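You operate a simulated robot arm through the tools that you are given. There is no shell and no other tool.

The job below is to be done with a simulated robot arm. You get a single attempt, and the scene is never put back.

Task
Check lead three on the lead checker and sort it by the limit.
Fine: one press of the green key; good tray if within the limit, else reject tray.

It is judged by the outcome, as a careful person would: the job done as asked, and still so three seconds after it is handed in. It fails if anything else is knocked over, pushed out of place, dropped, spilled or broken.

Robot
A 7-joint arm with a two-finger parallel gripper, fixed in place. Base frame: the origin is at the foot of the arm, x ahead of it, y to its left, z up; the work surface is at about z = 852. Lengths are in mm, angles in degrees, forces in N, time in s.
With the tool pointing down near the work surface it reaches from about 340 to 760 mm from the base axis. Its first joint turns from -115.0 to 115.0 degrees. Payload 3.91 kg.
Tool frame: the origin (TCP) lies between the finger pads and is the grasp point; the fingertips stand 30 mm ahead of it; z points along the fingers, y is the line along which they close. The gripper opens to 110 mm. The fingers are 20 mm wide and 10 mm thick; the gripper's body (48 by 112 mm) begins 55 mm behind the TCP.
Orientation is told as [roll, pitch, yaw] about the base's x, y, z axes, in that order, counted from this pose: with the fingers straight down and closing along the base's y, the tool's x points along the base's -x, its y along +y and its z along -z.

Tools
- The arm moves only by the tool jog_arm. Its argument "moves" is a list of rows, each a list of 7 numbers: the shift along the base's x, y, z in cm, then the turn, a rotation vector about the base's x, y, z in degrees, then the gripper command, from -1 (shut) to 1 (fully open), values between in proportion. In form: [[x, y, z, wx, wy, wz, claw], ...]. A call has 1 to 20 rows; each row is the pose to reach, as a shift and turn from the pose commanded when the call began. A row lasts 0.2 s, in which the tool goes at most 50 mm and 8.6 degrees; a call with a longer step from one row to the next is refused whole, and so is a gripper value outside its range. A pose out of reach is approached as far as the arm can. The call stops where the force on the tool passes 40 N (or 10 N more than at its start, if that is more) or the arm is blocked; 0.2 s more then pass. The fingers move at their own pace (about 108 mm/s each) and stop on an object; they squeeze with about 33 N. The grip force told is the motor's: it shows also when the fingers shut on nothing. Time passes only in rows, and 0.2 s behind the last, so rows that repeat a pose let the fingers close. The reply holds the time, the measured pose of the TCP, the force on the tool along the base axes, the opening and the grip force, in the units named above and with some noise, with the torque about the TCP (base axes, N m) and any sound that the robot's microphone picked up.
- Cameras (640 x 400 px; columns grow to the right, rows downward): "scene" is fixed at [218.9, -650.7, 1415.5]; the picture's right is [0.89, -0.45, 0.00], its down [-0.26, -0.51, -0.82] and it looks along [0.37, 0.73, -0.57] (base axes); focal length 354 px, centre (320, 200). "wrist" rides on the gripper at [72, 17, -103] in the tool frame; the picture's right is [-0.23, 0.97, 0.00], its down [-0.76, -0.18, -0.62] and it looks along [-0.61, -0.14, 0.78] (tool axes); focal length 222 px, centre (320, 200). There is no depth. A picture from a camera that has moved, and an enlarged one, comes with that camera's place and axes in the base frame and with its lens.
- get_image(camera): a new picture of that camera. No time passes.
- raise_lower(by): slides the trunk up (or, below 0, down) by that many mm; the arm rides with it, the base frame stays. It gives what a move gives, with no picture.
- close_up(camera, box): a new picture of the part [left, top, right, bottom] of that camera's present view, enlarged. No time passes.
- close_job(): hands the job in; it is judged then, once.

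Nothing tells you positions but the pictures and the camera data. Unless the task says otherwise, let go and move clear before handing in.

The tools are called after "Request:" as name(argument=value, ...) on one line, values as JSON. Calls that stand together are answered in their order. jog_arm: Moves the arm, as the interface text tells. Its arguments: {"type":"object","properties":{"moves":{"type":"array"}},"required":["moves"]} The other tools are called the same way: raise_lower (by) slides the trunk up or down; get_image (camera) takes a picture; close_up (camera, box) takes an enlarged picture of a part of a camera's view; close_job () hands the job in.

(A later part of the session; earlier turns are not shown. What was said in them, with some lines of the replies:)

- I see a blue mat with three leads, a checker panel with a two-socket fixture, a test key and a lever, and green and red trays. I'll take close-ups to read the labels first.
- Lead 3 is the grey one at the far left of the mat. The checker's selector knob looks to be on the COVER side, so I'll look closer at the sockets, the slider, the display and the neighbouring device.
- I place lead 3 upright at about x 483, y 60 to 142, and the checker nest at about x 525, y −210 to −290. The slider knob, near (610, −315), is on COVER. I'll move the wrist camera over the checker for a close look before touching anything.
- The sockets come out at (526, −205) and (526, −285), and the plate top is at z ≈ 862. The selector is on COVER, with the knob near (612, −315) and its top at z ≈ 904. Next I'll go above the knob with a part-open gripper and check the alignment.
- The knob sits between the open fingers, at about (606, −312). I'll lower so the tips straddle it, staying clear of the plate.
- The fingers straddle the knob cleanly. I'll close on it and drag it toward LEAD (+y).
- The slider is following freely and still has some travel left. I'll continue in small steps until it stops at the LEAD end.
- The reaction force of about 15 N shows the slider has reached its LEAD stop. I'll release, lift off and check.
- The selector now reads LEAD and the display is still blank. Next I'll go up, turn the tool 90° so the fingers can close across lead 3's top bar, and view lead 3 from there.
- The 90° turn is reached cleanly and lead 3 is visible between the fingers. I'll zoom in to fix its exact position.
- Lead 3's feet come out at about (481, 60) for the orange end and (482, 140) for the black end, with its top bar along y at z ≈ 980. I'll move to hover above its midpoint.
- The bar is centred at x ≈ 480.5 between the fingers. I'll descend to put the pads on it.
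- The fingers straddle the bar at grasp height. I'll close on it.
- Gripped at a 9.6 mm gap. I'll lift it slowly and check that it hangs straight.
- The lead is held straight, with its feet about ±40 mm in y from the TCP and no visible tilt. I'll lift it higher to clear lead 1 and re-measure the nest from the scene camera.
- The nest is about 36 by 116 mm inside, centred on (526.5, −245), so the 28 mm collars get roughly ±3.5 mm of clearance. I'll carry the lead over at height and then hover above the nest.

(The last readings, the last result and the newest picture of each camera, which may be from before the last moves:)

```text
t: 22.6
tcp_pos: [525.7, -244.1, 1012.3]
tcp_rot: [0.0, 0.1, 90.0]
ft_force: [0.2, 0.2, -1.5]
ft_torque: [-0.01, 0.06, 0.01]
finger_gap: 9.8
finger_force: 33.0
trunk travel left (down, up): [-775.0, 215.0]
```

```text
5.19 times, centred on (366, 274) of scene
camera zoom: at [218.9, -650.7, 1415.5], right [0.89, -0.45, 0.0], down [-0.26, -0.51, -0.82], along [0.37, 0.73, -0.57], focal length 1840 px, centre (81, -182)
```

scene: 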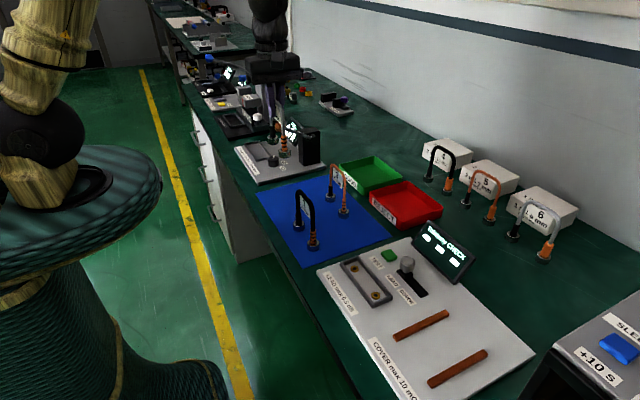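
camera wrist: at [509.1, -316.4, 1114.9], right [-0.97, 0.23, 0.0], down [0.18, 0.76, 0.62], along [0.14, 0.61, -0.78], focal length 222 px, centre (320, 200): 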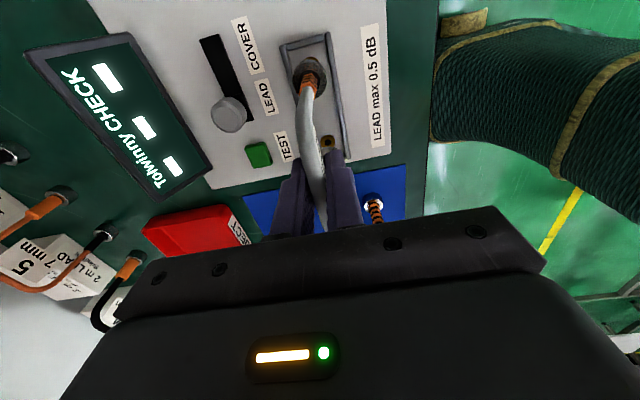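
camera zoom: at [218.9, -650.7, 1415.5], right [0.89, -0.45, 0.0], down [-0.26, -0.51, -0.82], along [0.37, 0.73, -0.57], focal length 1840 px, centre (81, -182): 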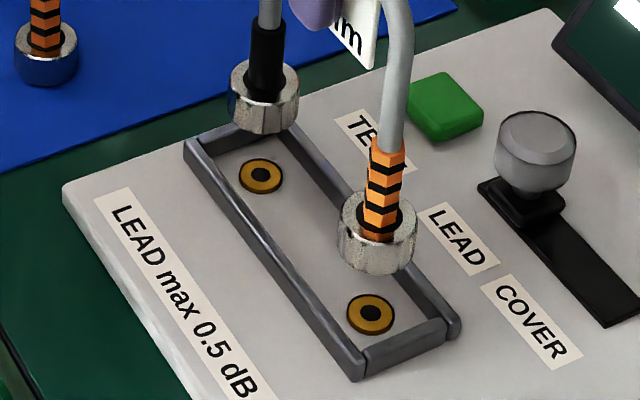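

Both cameras put the feet within about 1 mm of the sockets. I'll make a tiny correction and lower most of the way.

Request:
jog_arm(moves=[[0.04, -0.08, 0, 0, 0, 0, -1], [0.04, -0.08, -1.0, 0, 0, 0, -1], [0.04, -0.08, -2.0, 0, 0, 0, -1], [0.04, -0.08, -2.6, 0, 0, 0, -1], [0.04, -0.08, -3.1, 0, 0, 0, -1], [0.04, -0.08, -3.1, 0, 0, 0, -1]])

Request:
close_up(camera="scene", box=[335, 235, 397, 312])

Request:
close_up(camera="wrist", box=[260, 20, 380, 180])

```text
t: 24.0
tcp_pos: [525.7, -243.2, 981.7]
tcp_rot: [0.0, 0.0, 89.9]
ft_force: [-0.1, 0.2, -1.6]
ft_torque: [0.01, 0.05, -0.03]
finger_gap: 9.4
finger_force: 33.4
trunk travel left (down, up): [-775.0, 215.0]
```

```text
5.19 times, centred on (366, 274) of scene
camera zoom: at [218.9, -650.7, 1415.5], right [0.89, -0.45, 0.0], down [-0.26, -0.51, -0.82], along [0.37, 0.73, -0.57], focal length 1840 px, centre (81, -182)
```

zoom: 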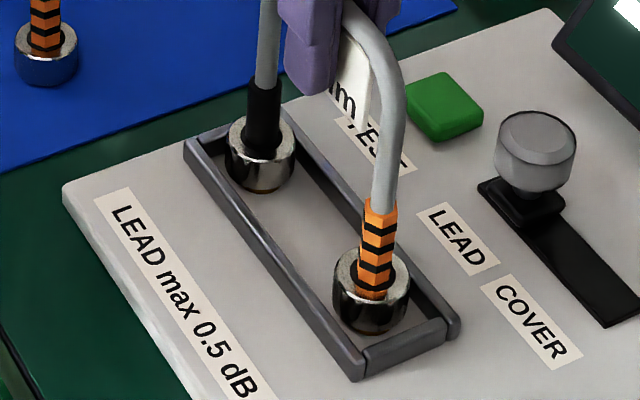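

```text
2.50 times, centred on (320, 100) of wrist
camera zoom: at [509.2, -316.9, 1084.3], right [-0.97, 0.23, 0.0], down [0.18, 0.76, 0.62], along [0.14, 0.61, -0.78], focal length 555 px, centre (320, 450)
```

zoom: 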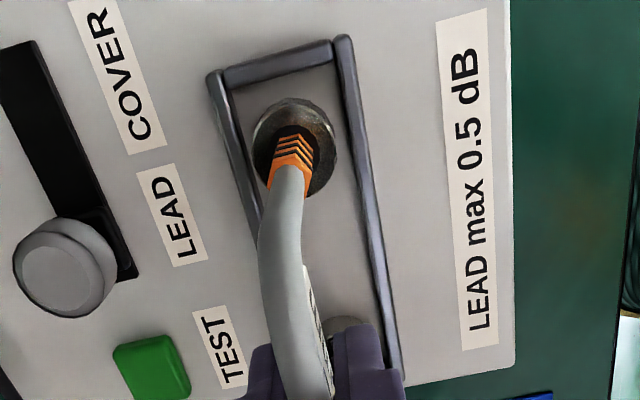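

The feet are inside the nest rails. I'll lower the last few millimetres gently until they touch down.

Request:
jog_arm(moves=[[0, 0, -0.15, 0, 0, 0, -1], [0, 0, -0.3, 0, 0, 0, -1], [0, 0, -0.4, 0, 0, 0, -1], [0, 0, -0.5, 0, 0, 0, -1], [0, 0, -0.5, 0, 0, 0, -1]])

```text
t: 25.2
tcp_pos: [526.3, -245.3, 977.9]
tcp_rot: [-0.1, 0.1, 89.9]
ft_force: [-0.6, -0.5, 10.7]
ft_torque: [0.18, 0.1, 0.03]
finger_gap: 9.6
finger_force: 32.5
trunk travel left (down, up): [-775.0, 215.0]
```

Request:
close_up(camera="scene", box=[335, 235, 397, 312])

Request:
close_up(camera="wrist", box=[260, 20, 380, 180])

```text
5.19 times, centred on (366, 274) of scene
camera zoom: at [218.9, -650.7, 1415.5], right [0.89, -0.45, 0.0], down [-0.26, -0.51, -0.82], along [0.37, 0.73, -0.57], focal length 1840 px, centre (81, -182)
```

zoom: 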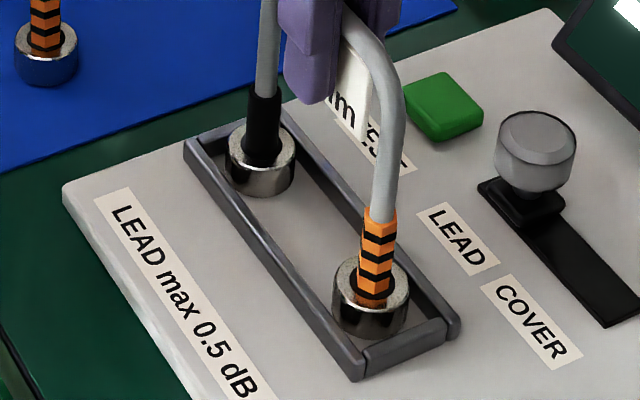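

```text
2.50 times, centred on (320, 100) of wrist
camera zoom: at [508.8, -317.2, 1080.2], right [-0.97, 0.23, 0.0], down [0.18, 0.76, 0.62], along [0.14, 0.61, -0.78], focal length 555 px, centre (320, 450)
```

zoom: 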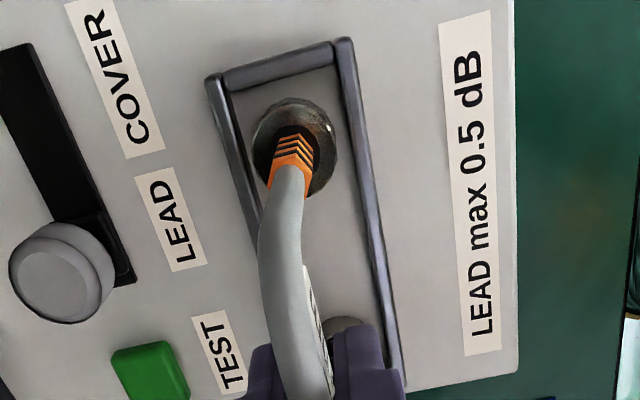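

Both feet sit flat inside the nest on the contacts. I'll ease the pressure, open, and rise straight up.

Request:
jog_arm(moves=[[0, 0, 0.15, 0, 0, 0, -1], [0, 0, 0.15, 0, 0, 0, -0.5], [0, 0, 0.15, 0, 0, 0, -0.3], [0, 0, 0.15, 0, 0, 0, -0.3], [0, 0, 2, 0, 0, 0, -0.3], [0, 0, 5, 0, 0, 0, -0.3], [0, 0, 9, 0, 0, 0, -0.3], [0, 0, 12, 0, 0, 0, -0.3], [0, 0, 12, 0, 0, 0, -0.3]])

Request:
close_up(camera="scene", box=[310, 190, 500, 320])

Request:
get_image(camera="wrist")

```text
t: 27.2
tcp_pos: [525.2, -244.2, 1096.7]
tcp_rot: [0.1, 0.0, 90.0]
ft_force: [-0.6, 0.3, 0.3]
ft_torque: [-0.01, 0.03, -0.01]
finger_gap: 38.6
finger_force: 0.0
trunk travel left (down, up): [-775.0, 215.0]
```

```text
3.08 times, centred on (405, 255) of scene
camera zoom: at [218.9, -650.7, 1415.5], right [0.89, -0.45, 0.0], down [-0.26, -0.51, -0.82], along [0.37, 0.73, -0.57], focal length 1090 px, centre (58, 31)
```

zoom: 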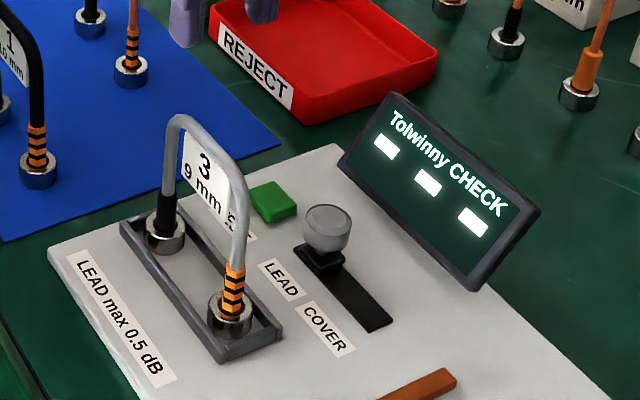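

```text
taken
camera wrist: at [509.1, -316.7, 1199.1], right [-0.97, 0.23, 0.0], down [0.18, 0.76, 0.62], along [0.14, 0.61, -0.78], focal length 222 px, centre (320, 200)
```

wrist: 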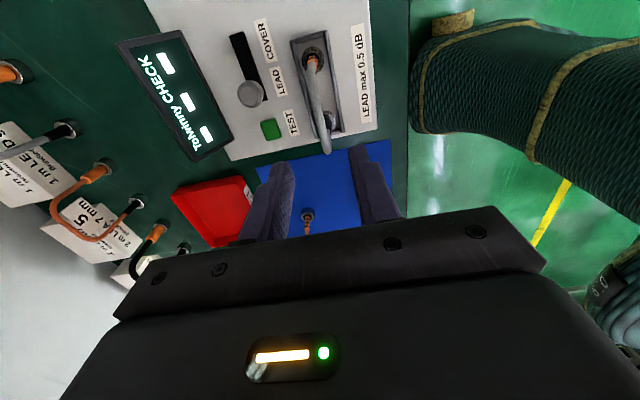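

Lead 3 stands in the nest, the selector is on LEAD and the display is blank. Next I'll move above the TEST key near (610, −211) with the gripper closed.

Request:
jog_arm(moves=[[2.5, 1, 0, 0, 0, 0, -1], [5, 2, 0, 0, 0, 0, -1], [7.5, 3, 0, 0, 0, 0, -1], [8.5, 3.3, 0, 0, 0, 0, -1], [8.5, 3.3, -4, 0, 0, 0, -1], [8.5, 3.3, -8, 0, 0, 0, -1], [8.5, 3.3, -12, 0, 0, 0, -1], [8.5, 3.3, -16, 0, 0, 0, -1], [8.5, 3.3, -16, 0, 0, 0, -1]])

Request:
close_up(camera="scene", box=[330, 170, 490, 300])

Request:
get_image(camera="wrist")

```text
t: 29.2
tcp_pos: [610.2, -211.3, 936.9]
tcp_rot: [0.0, 0.1, 90.0]
ft_force: [-1.3, 0.6, 0.4]
ft_torque: [0.01, 0.01, -0.04]
finger_gap: 0.2
finger_force: 32.9
trunk travel left (down, up): [-775.0, 215.0]
```

```text
3.08 times, centred on (410, 235) of scene
camera zoom: at [218.9, -650.7, 1415.5], right [0.89, -0.45, 0.0], down [-0.26, -0.51, -0.82], along [0.37, 0.73, -0.57], focal length 1090 px, centre (43, 92)
```

zoom: 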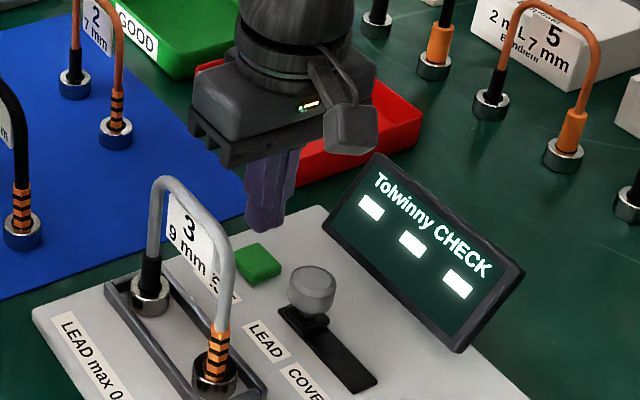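

```text
taken
camera wrist: at [593.6, -283.4, 1039.2], right [-0.97, 0.23, 0.0], down [0.18, 0.76, 0.62], along [0.14, 0.61, -0.78], focal length 222 px, centre (320, 200)
```

wrist: 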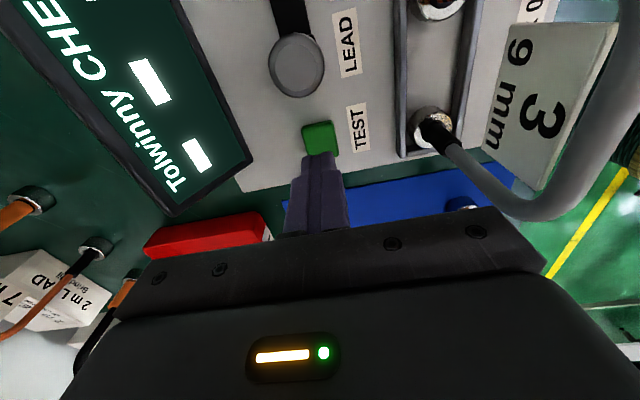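

The closed fingertips are centred over the green key. I'll come down to just above it.

Request:
jog_arm(moves=[[0, -0.12, -1.2, 0, 0, 0, -1], [0, -0.12, -2.2, 0, 0, 0, -1], [0, -0.12, -2.8, 0, 0, 0, -1], [0, -0.12, -2.8, 0, 0, 0, -1]])

Request:
close_up(camera="scene", box=[350, 220, 430, 290])

Request:
close_up(camera="wrist", box=[260, 80, 380, 220])

```text
t: 30.2
tcp_pos: [610.0, -211.8, 908.0]
tcp_rot: [-0.1, 0.0, 90.1]
ft_force: [0.4, -0.6, -0.2]
ft_torque: [-0.02, -0.05, -0.02]
finger_gap: 0.1
finger_force: 33.1
trunk travel left (down, up): [-775.0, 215.0]
```

```text
5.71 times, centred on (390, 255) of scene
camera zoom: at [218.9, -650.7, 1415.5], right [0.89, -0.45, 0.0], down [-0.26, -0.51, -0.82], along [0.37, 0.73, -0.57], focal length 2024 px, centre (-80, -114)
```

zoom: 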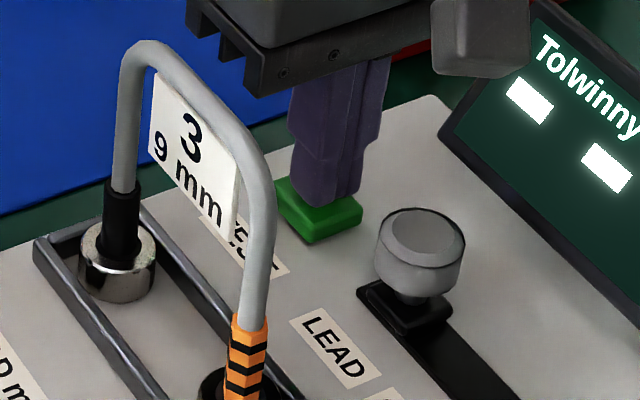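

```text
2.86 times, centred on (320, 150) of wrist
camera zoom: at [593.7, -285.3, 1010.6], right [-0.97, 0.23, 0.0], down [0.18, 0.76, 0.62], along [0.14, 0.61, -0.78], focal length 635 px, centre (320, 343)
```

zoom: 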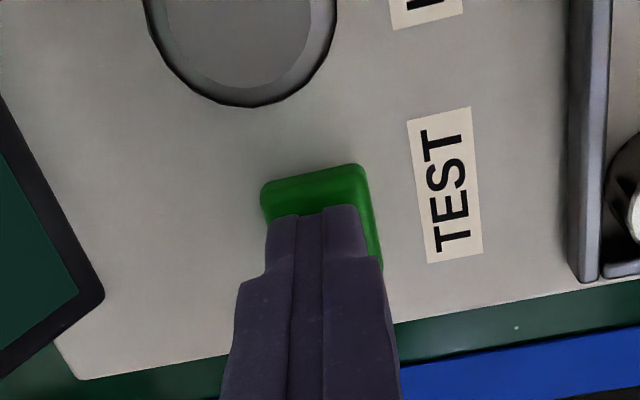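

Request:
jog_arm(moves=[[0, 0, -0.2, 0, 0, 0, -1], [0, 0, -0.4, 0, 0, 0, -1], [0, 0, -0.6, 0, 0, 0, -1], [0, 0, -0.7, 0, 0, 0, -1]])

Request:
close_up(camera="scene", box=[350, 200, 490, 300])

```text
t: 31.2
tcp_pos: [611.2, -212.6, 900.9]
tcp_rot: [0.1, 0.1, 90.0]
ft_force: [-0.6, 1.2, 1.7]
ft_torque: [0.02, 0.01, -0.01]
finger_gap: 0.0
finger_force: 33.2
trunk travel left (down, up): [-775.0, 215.0]
heard: click
```

```text
4.00 times, centred on (420, 250) of scene
camera zoom: at [218.9, -650.7, 1415.5], right [0.89, -0.45, 0.0], down [-0.26, -0.51, -0.82], along [0.37, 0.73, -0.57], focal length 1416 px, centre (-80, 0)
```

zoom: 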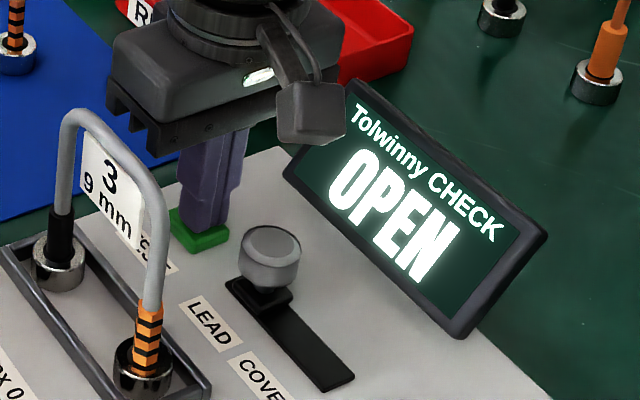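

A click was heard and the display reads "OPEN". I'll lift off the key and see what it shows once released.

Request:
jog_arm(moves=[[0, 0, 1, 0, 0, 0, -1], [0, 0, 3, 0, 0, 0, -1], [0, 0, 7, 0, 0, 0, -1], [0, 0, 11, 0, 0, 0, -1], [0, 0, 15, 0, 0, 0, -1], [0, 0, 19, 0, 0, 0, -1], [0, 0, 19, 0, 0, 0, -1]])

Request:
close_up(camera="scene", box=[330, 190, 490, 310])

Request:
close_up(camera="scene", box=[335, 225, 397, 312])

Request:
get_image(camera="wrist")

```text
t: 32.8
tcp_pos: [610.0, -213.4, 1092.5]
tcp_rot: [0.0, -0.1, 90.0]
ft_force: [0.8, 0.6, 0.0]
ft_torque: [-0.02, 0.0, 0.01]
finger_gap: 0.0
finger_force: 33.3
trunk travel left (down, up): [-775.0, 215.0]
```

```text
3.33 times, centred on (410, 250) of scene
camera zoom: at [218.9, -650.7, 1415.5], right [0.89, -0.45, 0.0], down [-0.26, -0.51, -0.82], along [0.37, 0.73, -0.57], focal length 1180 px, centre (20, 33)
```

zoom: 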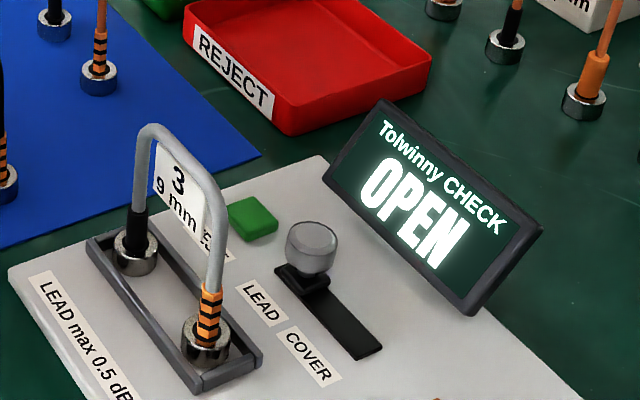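

```text
4.60 times, centred on (366, 268) of scene
camera zoom: at [218.9, -650.7, 1415.5], right [0.89, -0.45, 0.0], down [-0.26, -0.51, -0.82], along [0.37, 0.73, -0.57], focal length 1628 px, centre (108, -115)
```

zoom: 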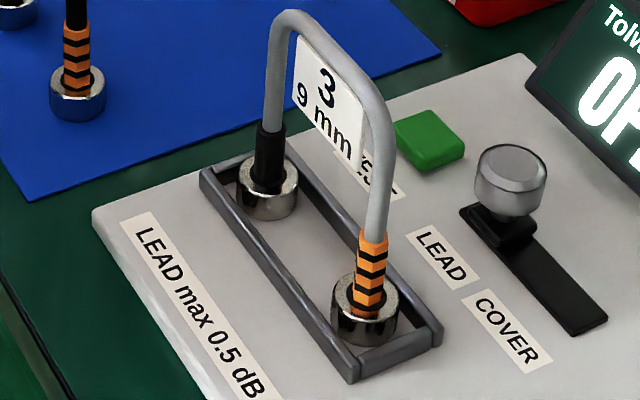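

```text
taken
camera wrist: at [593.9, -285.6, 1194.7], right [-0.97, 0.23, 0.0], down [0.18, 0.76, 0.62], along [0.14, 0.61, -0.78], focal length 222 px, centre (320, 200)
```

wrist: 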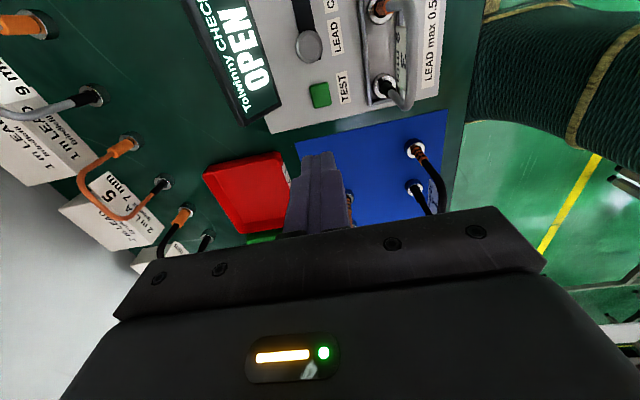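

The display holds "OPEN". Before trusting that as lead 3's result, I'll check that the selector is fully on LEAD and that both feet are properly on the contacts.

Request:
close_up(camera="scene", box=[385, 245, 435, 305])

Request:
close_up(camera="scene", box=[335, 255, 375, 295])

Request:
close_up(camera="scene", box=[360, 275, 400, 315])

Request:
close_up(camera="wrist", box=[270, 0, 450, 120])

```text
6.67 times, centred on (410, 275) of scene
camera zoom: at [218.9, -650.7, 1415.5], right [0.89, -0.45, 0.0], down [-0.26, -0.51, -0.82], along [0.37, 0.73, -0.57], focal length 2361 px, centre (-280, -300)
```

zoom: 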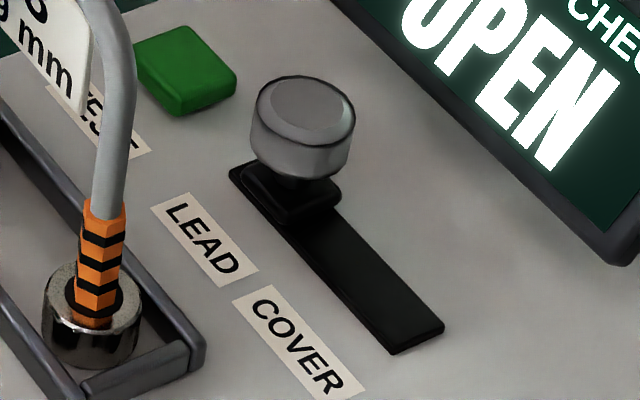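

```text
10.00 times, centred on (355, 275) of scene
camera zoom: at [218.9, -650.7, 1415.5], right [0.89, -0.45, 0.0], down [-0.26, -0.51, -0.82], along [0.37, 0.73, -0.57], focal length 3541 px, centre (-30, -550)
```

zoom: 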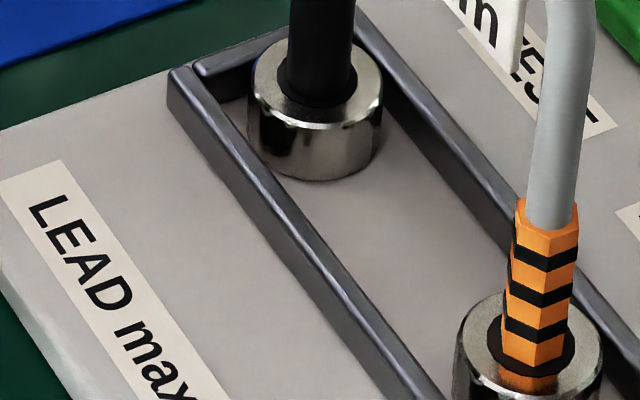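

```text
10.00 times, centred on (380, 295) of scene
camera zoom: at [218.9, -650.7, 1415.5], right [0.89, -0.45, 0.0], down [-0.26, -0.51, -0.82], along [0.37, 0.73, -0.57], focal length 3541 px, centre (-280, -750)
```

zoom: 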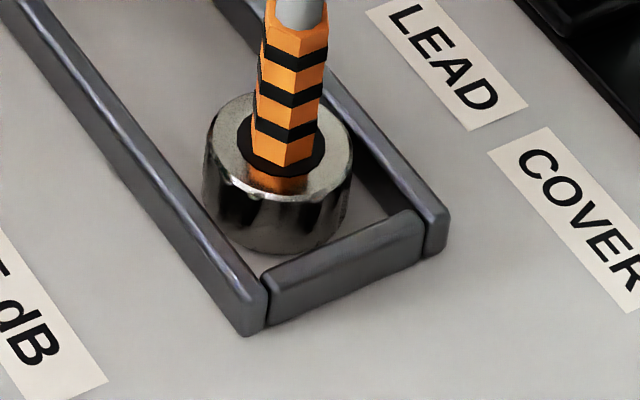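

```text
3.33 times, centred on (360, 60) of wrist
camera zoom: at [593.9, -285.6, 1194.7], right [-0.97, 0.23, 0.0], down [0.18, 0.76, 0.62], along [0.14, 0.61, -0.78], focal length 740 px, centre (187, 667)
```

zoom: 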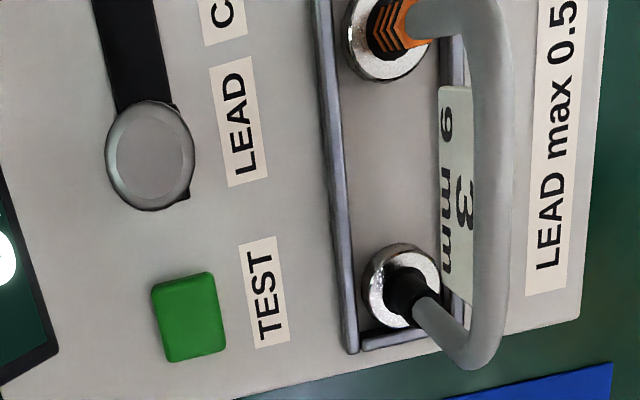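

The selector is hard against its LEAD stop. Both feet sit flat within about 1 mm of the socket centres, so "OPEN" is a genuine result for lead 3. It isn't within 0.5 dB, so it goes to the reject tray with no second press. I'll measure the red tray next.

Request:
close_up(camera="scene", box=[335, 145, 455, 235])

Request:
close_up(camera="wrist", box=[190, 130, 370, 260])

```text
4.44 times, centred on (395, 190) of scene
camera zoom: at [218.9, -650.7, 1415.5], right [0.89, -0.45, 0.0], down [-0.26, -0.51, -0.82], along [0.37, 0.73, -0.57], focal length 1574 px, centre (-13, 244)
```

zoom: 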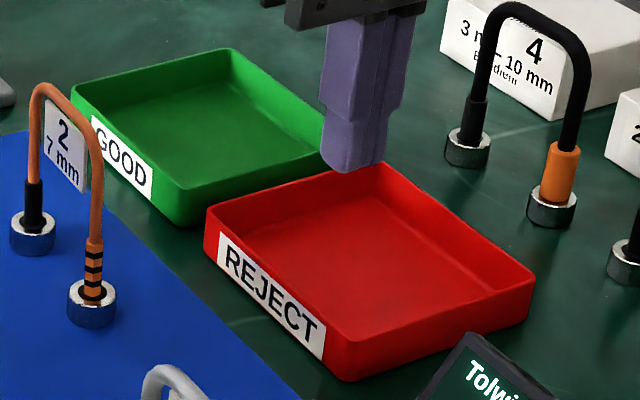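

```text
3.08 times, centred on (280, 195) of wrist
camera zoom: at [593.9, -285.6, 1194.7], right [-0.97, 0.23, 0.0], down [0.18, 0.76, 0.62], along [0.14, 0.61, -0.78], focal length 684 px, centre (443, 215)
```

zoom: 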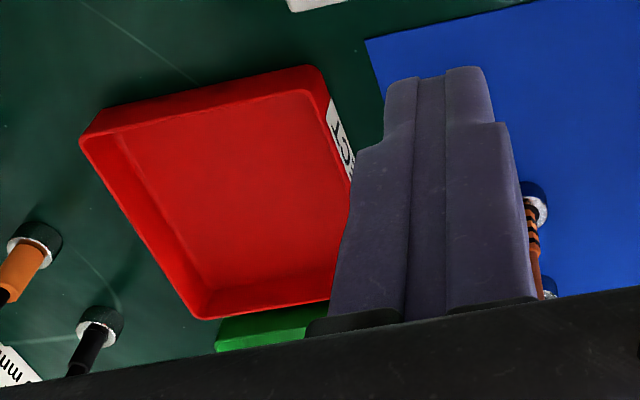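

The red tray spans about x 703 to 835 and y −138 to 8, with a floor near z 855. I'll set the lead standing inside its near half, at about (735, −65), where I can reach. First I return above lead 3 in the nest.

Request:
jog_arm(moves=[[-2.5, -1, 0, 0, 0, 0, -0.3], [-5, -2, 0, 0, 0, 0, -0.2], [-7.5, -2.9, 0, 0, 0, 0, -0.2], [-8.5, -3.18, 0, 0, 0, 0, -0.2], [-8.5, -3.18, -3, 0, 0, 0, -0.2], [-8.5, -3.18, -6, 0, 0, 0, -0.2], [-8.5, -3.18, -6, 0, 0, 0, -0.2]])

Request:
get_image(camera="wrist")

Request:
close_up(camera="scene", box=[310, 160, 490, 310])

```text
t: 34.4
tcp_pos: [525.3, -245.6, 1031.4]
tcp_rot: [0.0, 0.1, 90.0]
ft_force: [0.2, -0.3, 0.5]
ft_torque: [0.0, -0.02, 0.01]
finger_gap: 44.1
finger_force: 0.1
trunk travel left (down, up): [-775.0, 215.0]
```

```text
taken
camera wrist: at [508.7, -318.0, 1134.3], right [-0.97, 0.23, 0.0], down [0.18, 0.76, 0.62], along [0.14, 0.61, -0.78], focal length 222 px, centre (320, 200)
```

wrist: 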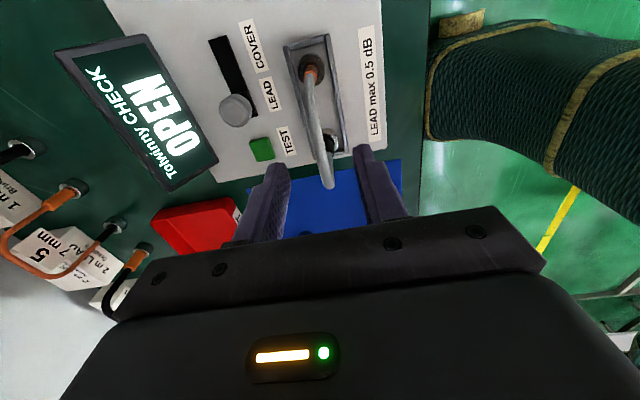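

```text
2.67 times, centred on (400, 235) of scene
camera zoom: at [218.9, -650.7, 1415.5], right [0.89, -0.45, 0.0], down [-0.26, -0.51, -0.82], along [0.37, 0.73, -0.57], focal length 944 px, centre (107, 107)
```

zoom: 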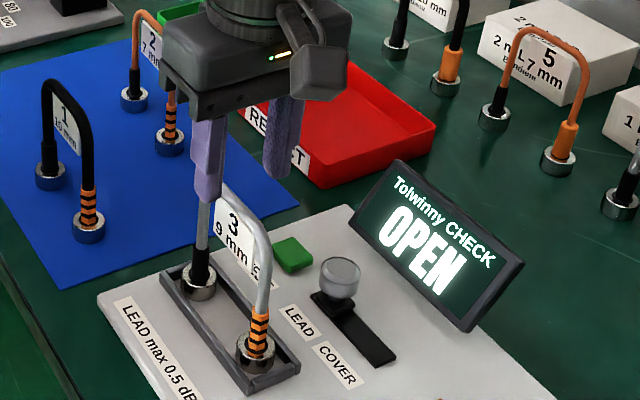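

The lead is centred between the fingers again. I'll descend, grip, and lift it straight out of the nest.

Request:
jog_arm(moves=[[0.05, 0, -2, 0, 0, 0, -0.2], [0.05, 0, -4, 0, 0, 0, -0.2], [0.05, 0, -5.4, 0, 0, 0, -0.2], [0.05, 0, -5.4, 0, 0, 0, -0.2], [0.05, 0, -5.4, 0, 0, 0, -1], [0.05, 0, -5.4, 0, 0, 0, -1], [0.05, 0, -5.4, 0, 0, 0, -1]])

Request:
close_up(camera="scene", box=[330, 200, 430, 310])

```text
t: 36.0
tcp_pos: [525.3, -245.9, 976.0]
tcp_rot: [0.1, 0.1, 90.0]
ft_force: [1.2, 0.4, -0.7]
ft_torque: [0.02, -0.01, 0.03]
finger_gap: 9.7
finger_force: 33.3
trunk travel left (down, up): [-775.0, 215.0]
```

```text
3.64 times, centred on (380, 255) of scene
camera zoom: at [218.9, -650.7, 1415.5], right [0.89, -0.45, 0.0], down [-0.26, -0.51, -0.82], along [0.37, 0.73, -0.57], focal length 1288 px, centre (102, 0)
```

zoom: 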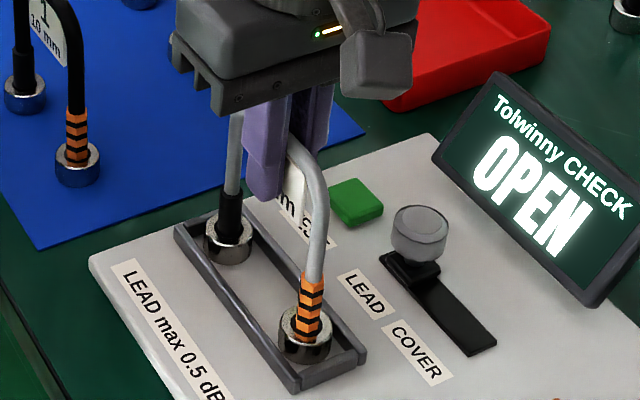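

Request:
jog_arm(moves=[[0, 0, 0.8, 0, 0, 0, -1], [0, 0, 2.0, 0, 0, 0, -1], [0, 0, 4.5, 0, 0, 0, -1], [0, 0, 7.5, 0, 0, 0, -1], [0, 0, 10.5, 0, 0, 0, -1], [0, 0, 12, 0, 0, 0, -1], [0, 0, 12, 0, 0, 0, -1]])

Request:
close_up(camera="scene", box=[310, 130, 490, 310])

```text
t: 37.6
tcp_pos: [526.2, -243.4, 1097.9]
tcp_rot: [0.0, 0.1, 89.9]
ft_force: [-0.2, -0.3, -0.6]
ft_torque: [-0.01, 0.01, 0.03]
finger_gap: 9.5
finger_force: 32.6
trunk travel left (down, up): [-775.0, 215.0]
```

```text
2.22 times, centred on (400, 220) of scene
camera zoom: at [218.9, -650.7, 1415.5], right [0.89, -0.45, 0.0], down [-0.26, -0.51, -0.82], along [0.37, 0.73, -0.57], focal length 787 px, centre (142, 156)
```

zoom: 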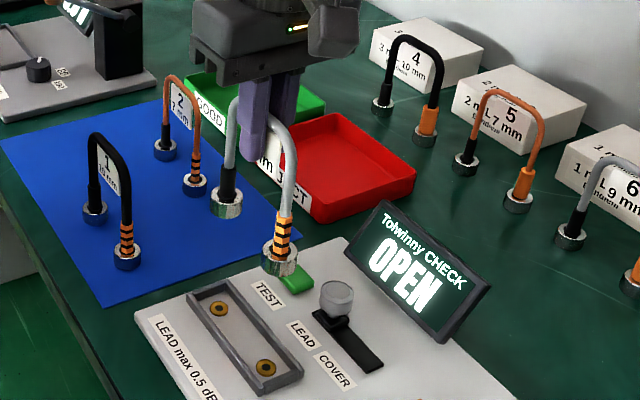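

Lead 3 is out of the nest and hanging straight. I'll carry it over toward the near half of the reject tray.

Request:
jog_arm(moves=[[1.5, 1.3, 0, 0, 0, 0, -1], [3.5, 3.1, 0, 0, 0, 0, -1], [5.8, 5.0, 0, 0, 0, 0, -1], [8.1, 7.0, 0, 0, 0, 0, -1], [10.4, 9.0, 0, 0, 0, 0, -1], [12.7, 11.0, 0, 0, 0, 0, -1], [15, 13.0, 0, 0, 0, 0, -1], [17.3, 15, 0, 0, 0, 0, -1], [19.4, 17, 0, 0, 0, 0, -1], [20.9, 18, 0, 0, 0, 0, -1], [20.9, 18, 0, 0, 0, 0, -1]])

Request:
get_image(camera="wrist")

Request:
close_up(camera="scene", box=[330, 90, 490, 240])

```text
t: 40.0
tcp_pos: [735.8, -64.2, 1099.0]
tcp_rot: [0.0, 0.1, 89.9]
ft_force: [-0.3, -0.2, -1.1]
ft_torque: [0.03, 0.03, -0.03]
finger_gap: 9.5
finger_force: 33.2
trunk travel left (down, up): [-775.0, 215.0]
```

```text
taken
camera wrist: at [718.5, -137.2, 1200.7], right [-0.97, 0.23, 0.0], down [0.18, 0.76, 0.62], along [0.14, 0.61, -0.78], focal length 222 px, centre (320, 200)
```

wrist: 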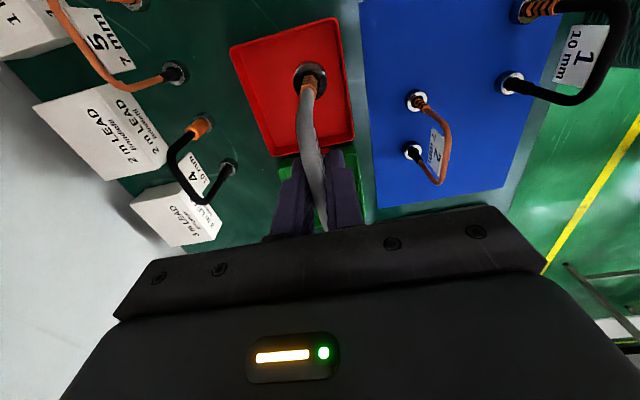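

```text
2.67 times, centred on (410, 165) of scene
camera zoom: at [218.9, -650.7, 1415.5], right [0.89, -0.45, 0.0], down [-0.26, -0.51, -0.82], along [0.37, 0.73, -0.57], focal length 944 px, centre (80, 293)
```

zoom: 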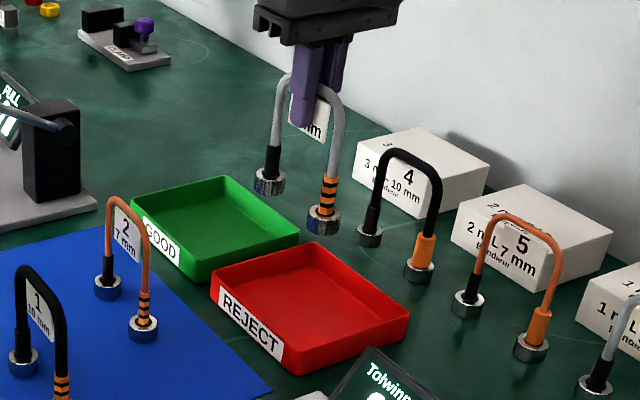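

I'm over the tray's near half; the tray measures x 698 to 830 and y −138 to 8 by the wrist camera, so the feet will be well inside. I'll lower it.

Request:
jog_arm(moves=[[0, 0, -2.5, 0, 0, 0, -1], [0, 0, -5, 0, 0, 0, -1], [0, 0, -7.5, 0, 0, 0, -1], [0, 0, -10, 0, 0, 0, -1], [0, 0, -11, 0, 0, 0, -1], [0, 0, -11, 0, 0, 0, -1]])

Request:
get_image(camera="wrist")

Request:
close_up(camera="scene", box=[330, 120, 490, 250])

```text
t: 41.4
tcp_pos: [735.1, -65.7, 987.6]
tcp_rot: [-0.1, 0.0, 90.0]
ft_force: [-0.6, 0.3, -0.8]
ft_torque: [-0.02, -0.02, 0.03]
finger_gap: 9.6
finger_force: 32.9
trunk travel left (down, up): [-775.0, 215.0]
```

```text
taken
camera wrist: at [718.9, -138.1, 1090.1], right [-0.97, 0.23, 0.0], down [0.18, 0.76, 0.62], along [0.14, 0.61, -0.78], focal length 222 px, centre (320, 200)
```

wrist: 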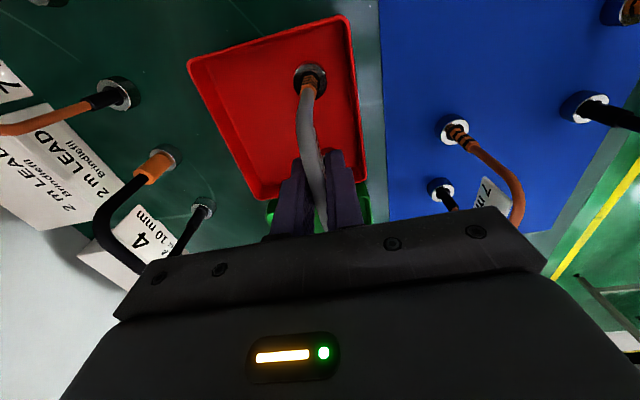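

```text
3.08 times, centred on (410, 185) of scene
camera zoom: at [218.9, -650.7, 1415.5], right [0.89, -0.45, 0.0], down [-0.26, -0.51, -0.82], along [0.37, 0.73, -0.57], focal length 1090 px, centre (43, 246)
```

zoom: 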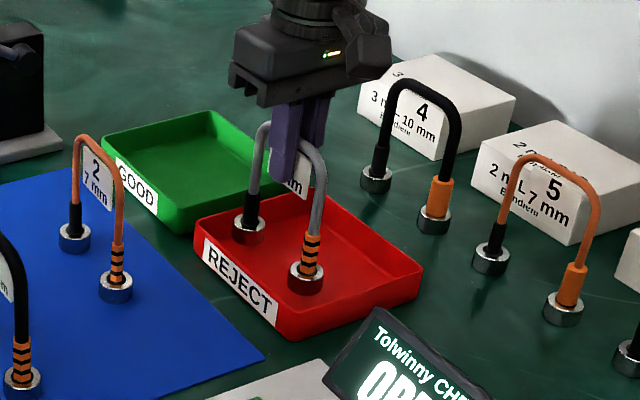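

The feet are inside the tray walls. I'll ease it down to the tray floor.

Request:
jog_arm(moves=[[0, 0, -0.6, 0, 0, 0, -1], [0, 0, -1.2, 0, 0, 0, -1], [0, 0, -1.4, 0, 0, 0, -1], [0, 0, -1.55, 0, 0, 0, -1], [0, 0, -1.7, 0, 0, 0, -1]])

```text
t: 42.6
tcp_pos: [737.0, -64.3, 969.6]
tcp_rot: [0.0, 0.0, 90.0]
ft_force: [-0.2, -0.2, -0.7]
ft_torque: [0.01, 0.02, -0.03]
finger_gap: 9.7
finger_force: 32.9
trunk travel left (down, up): [-775.0, 215.0]
```

Request:
jog_arm(moves=[[0, 0, -0.1, 0, 0, 0, -1], [0, 0, -0.2, 0, 0, 0, -1], [0, 0, -0.2, 0, 0, 0, -1]])

Request:
close_up(camera="scene", box=[360, 170, 450, 240])

```text
t: 43.4
tcp_pos: [734.1, -64.6, 970.7]
tcp_rot: [-0.1, -0.1, 90.0]
ft_force: [-0.4, 0.5, 5.0]
ft_torque: [-0.01, 0.06, -0.02]
finger_gap: 9.8
finger_force: 32.6
trunk travel left (down, up): [-775.0, 215.0]
```

```text
5.71 times, centred on (405, 205) of scene
camera zoom: at [218.9, -650.7, 1415.5], right [0.89, -0.45, 0.0], down [-0.26, -0.51, -0.82], along [0.37, 0.73, -0.57], focal length 2024 px, centre (-166, 171)
```

zoom: 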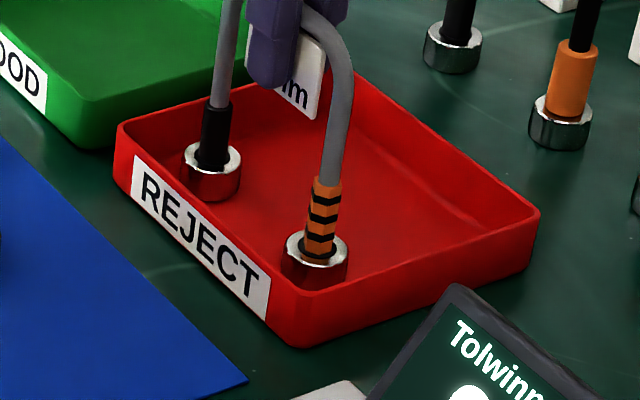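

It touched down gently at about 5 N, with both feet on the tray floor. I'll open and rise clear.

Request:
jog_arm(moves=[[0, 0, 0.05, 0, 0, 0, -0.6], [0, 0, 0.05, 0, 0, 0, -0.4], [0, 0, 0.05, 0, 0, 0, -0.3], [0, 0, 0.05, 0, 0, 0, -0.3], [0, 0, 2, 0, 0, 0, -0.3], [0, 0, 5, 0, 0, 0, -0.3], [0, 0, 9, 0, 0, 0, -0.3], [0, 0, 13, 0, 0, 0, -0.3], [0, 0, 13, 0, 0, 0, -0.3]])

Request:
get_image(camera="scene")

Request:
close_up(camera="scene", box=[330, 130, 490, 250])

```text
t: 45.4
tcp_pos: [735.6, -64.6, 1099.1]
tcp_rot: [-0.1, 0.0, 90.1]
ft_force: [-0.5, 0.2, -0.8]
ft_torque: [-0.01, -0.05, 0.0]
finger_gap: 38.4
finger_force: 0.0
trunk travel left (down, up): [-775.0, 215.0]
```

```text
taken
```

scene: 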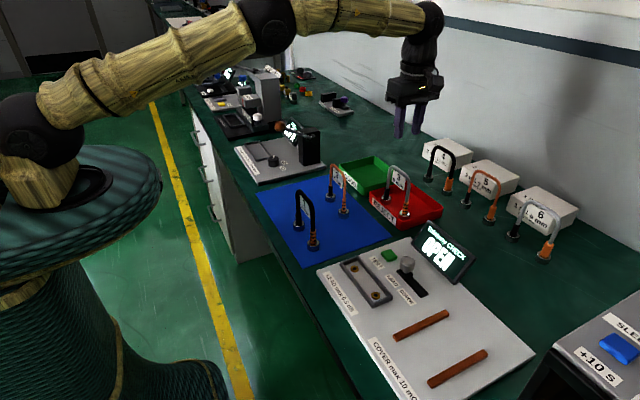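

```text
3.33 times, centred on (410, 190) of scene
camera zoom: at [218.9, -650.7, 1415.5], right [0.89, -0.45, 0.0], down [-0.26, -0.51, -0.82], along [0.37, 0.73, -0.57], focal length 1180 px, centre (20, 233)
```

zoom: 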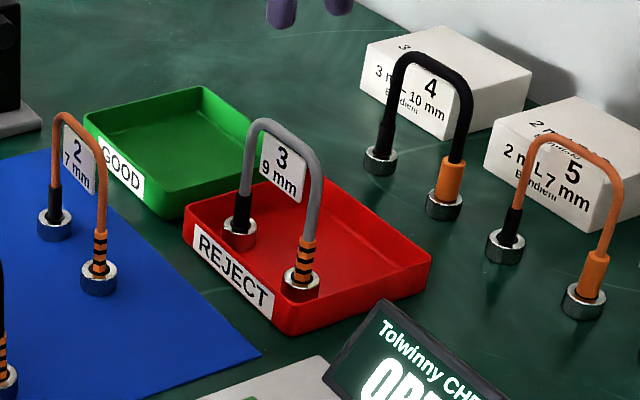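

Lead 3 is standing in the reject tray, the gripper is open and clear above it, and everything else is where it was. The checker's one test read OPEN, which is outside the 0.5 dB limit, so I'm handing the job in.

Request:
close_job()

```text
The job is handed in.
```

Lead 3 read **OPEN** on the lead checker, so it isn't within the 0.5 dB limit. It is now standing upright in the reject tray.

- **Setup:** The selector was on COVER, so I slid it to its stop at LEAD. I then stood lead 3 in the nest, with both feet on the contacts.
- **Test:** I pressed the green TEST key once and heard one click. The display went to OPEN and stayed there after I let go.
- **How sure I am:** OPEN could also mean a bad contact or the wrong setting. Before moving the lead, I checked in the camera pictures that the selector was fully on LEAD. Both feet were flat, about 1 mm from the contact centres. I took OPEN as the lead's true result and didn't retest, as you asked for one press only.

The selector is still on LEAD. In the last pictures nothing else looked moved or knocked over, and the gripper was open and clear of the lead.
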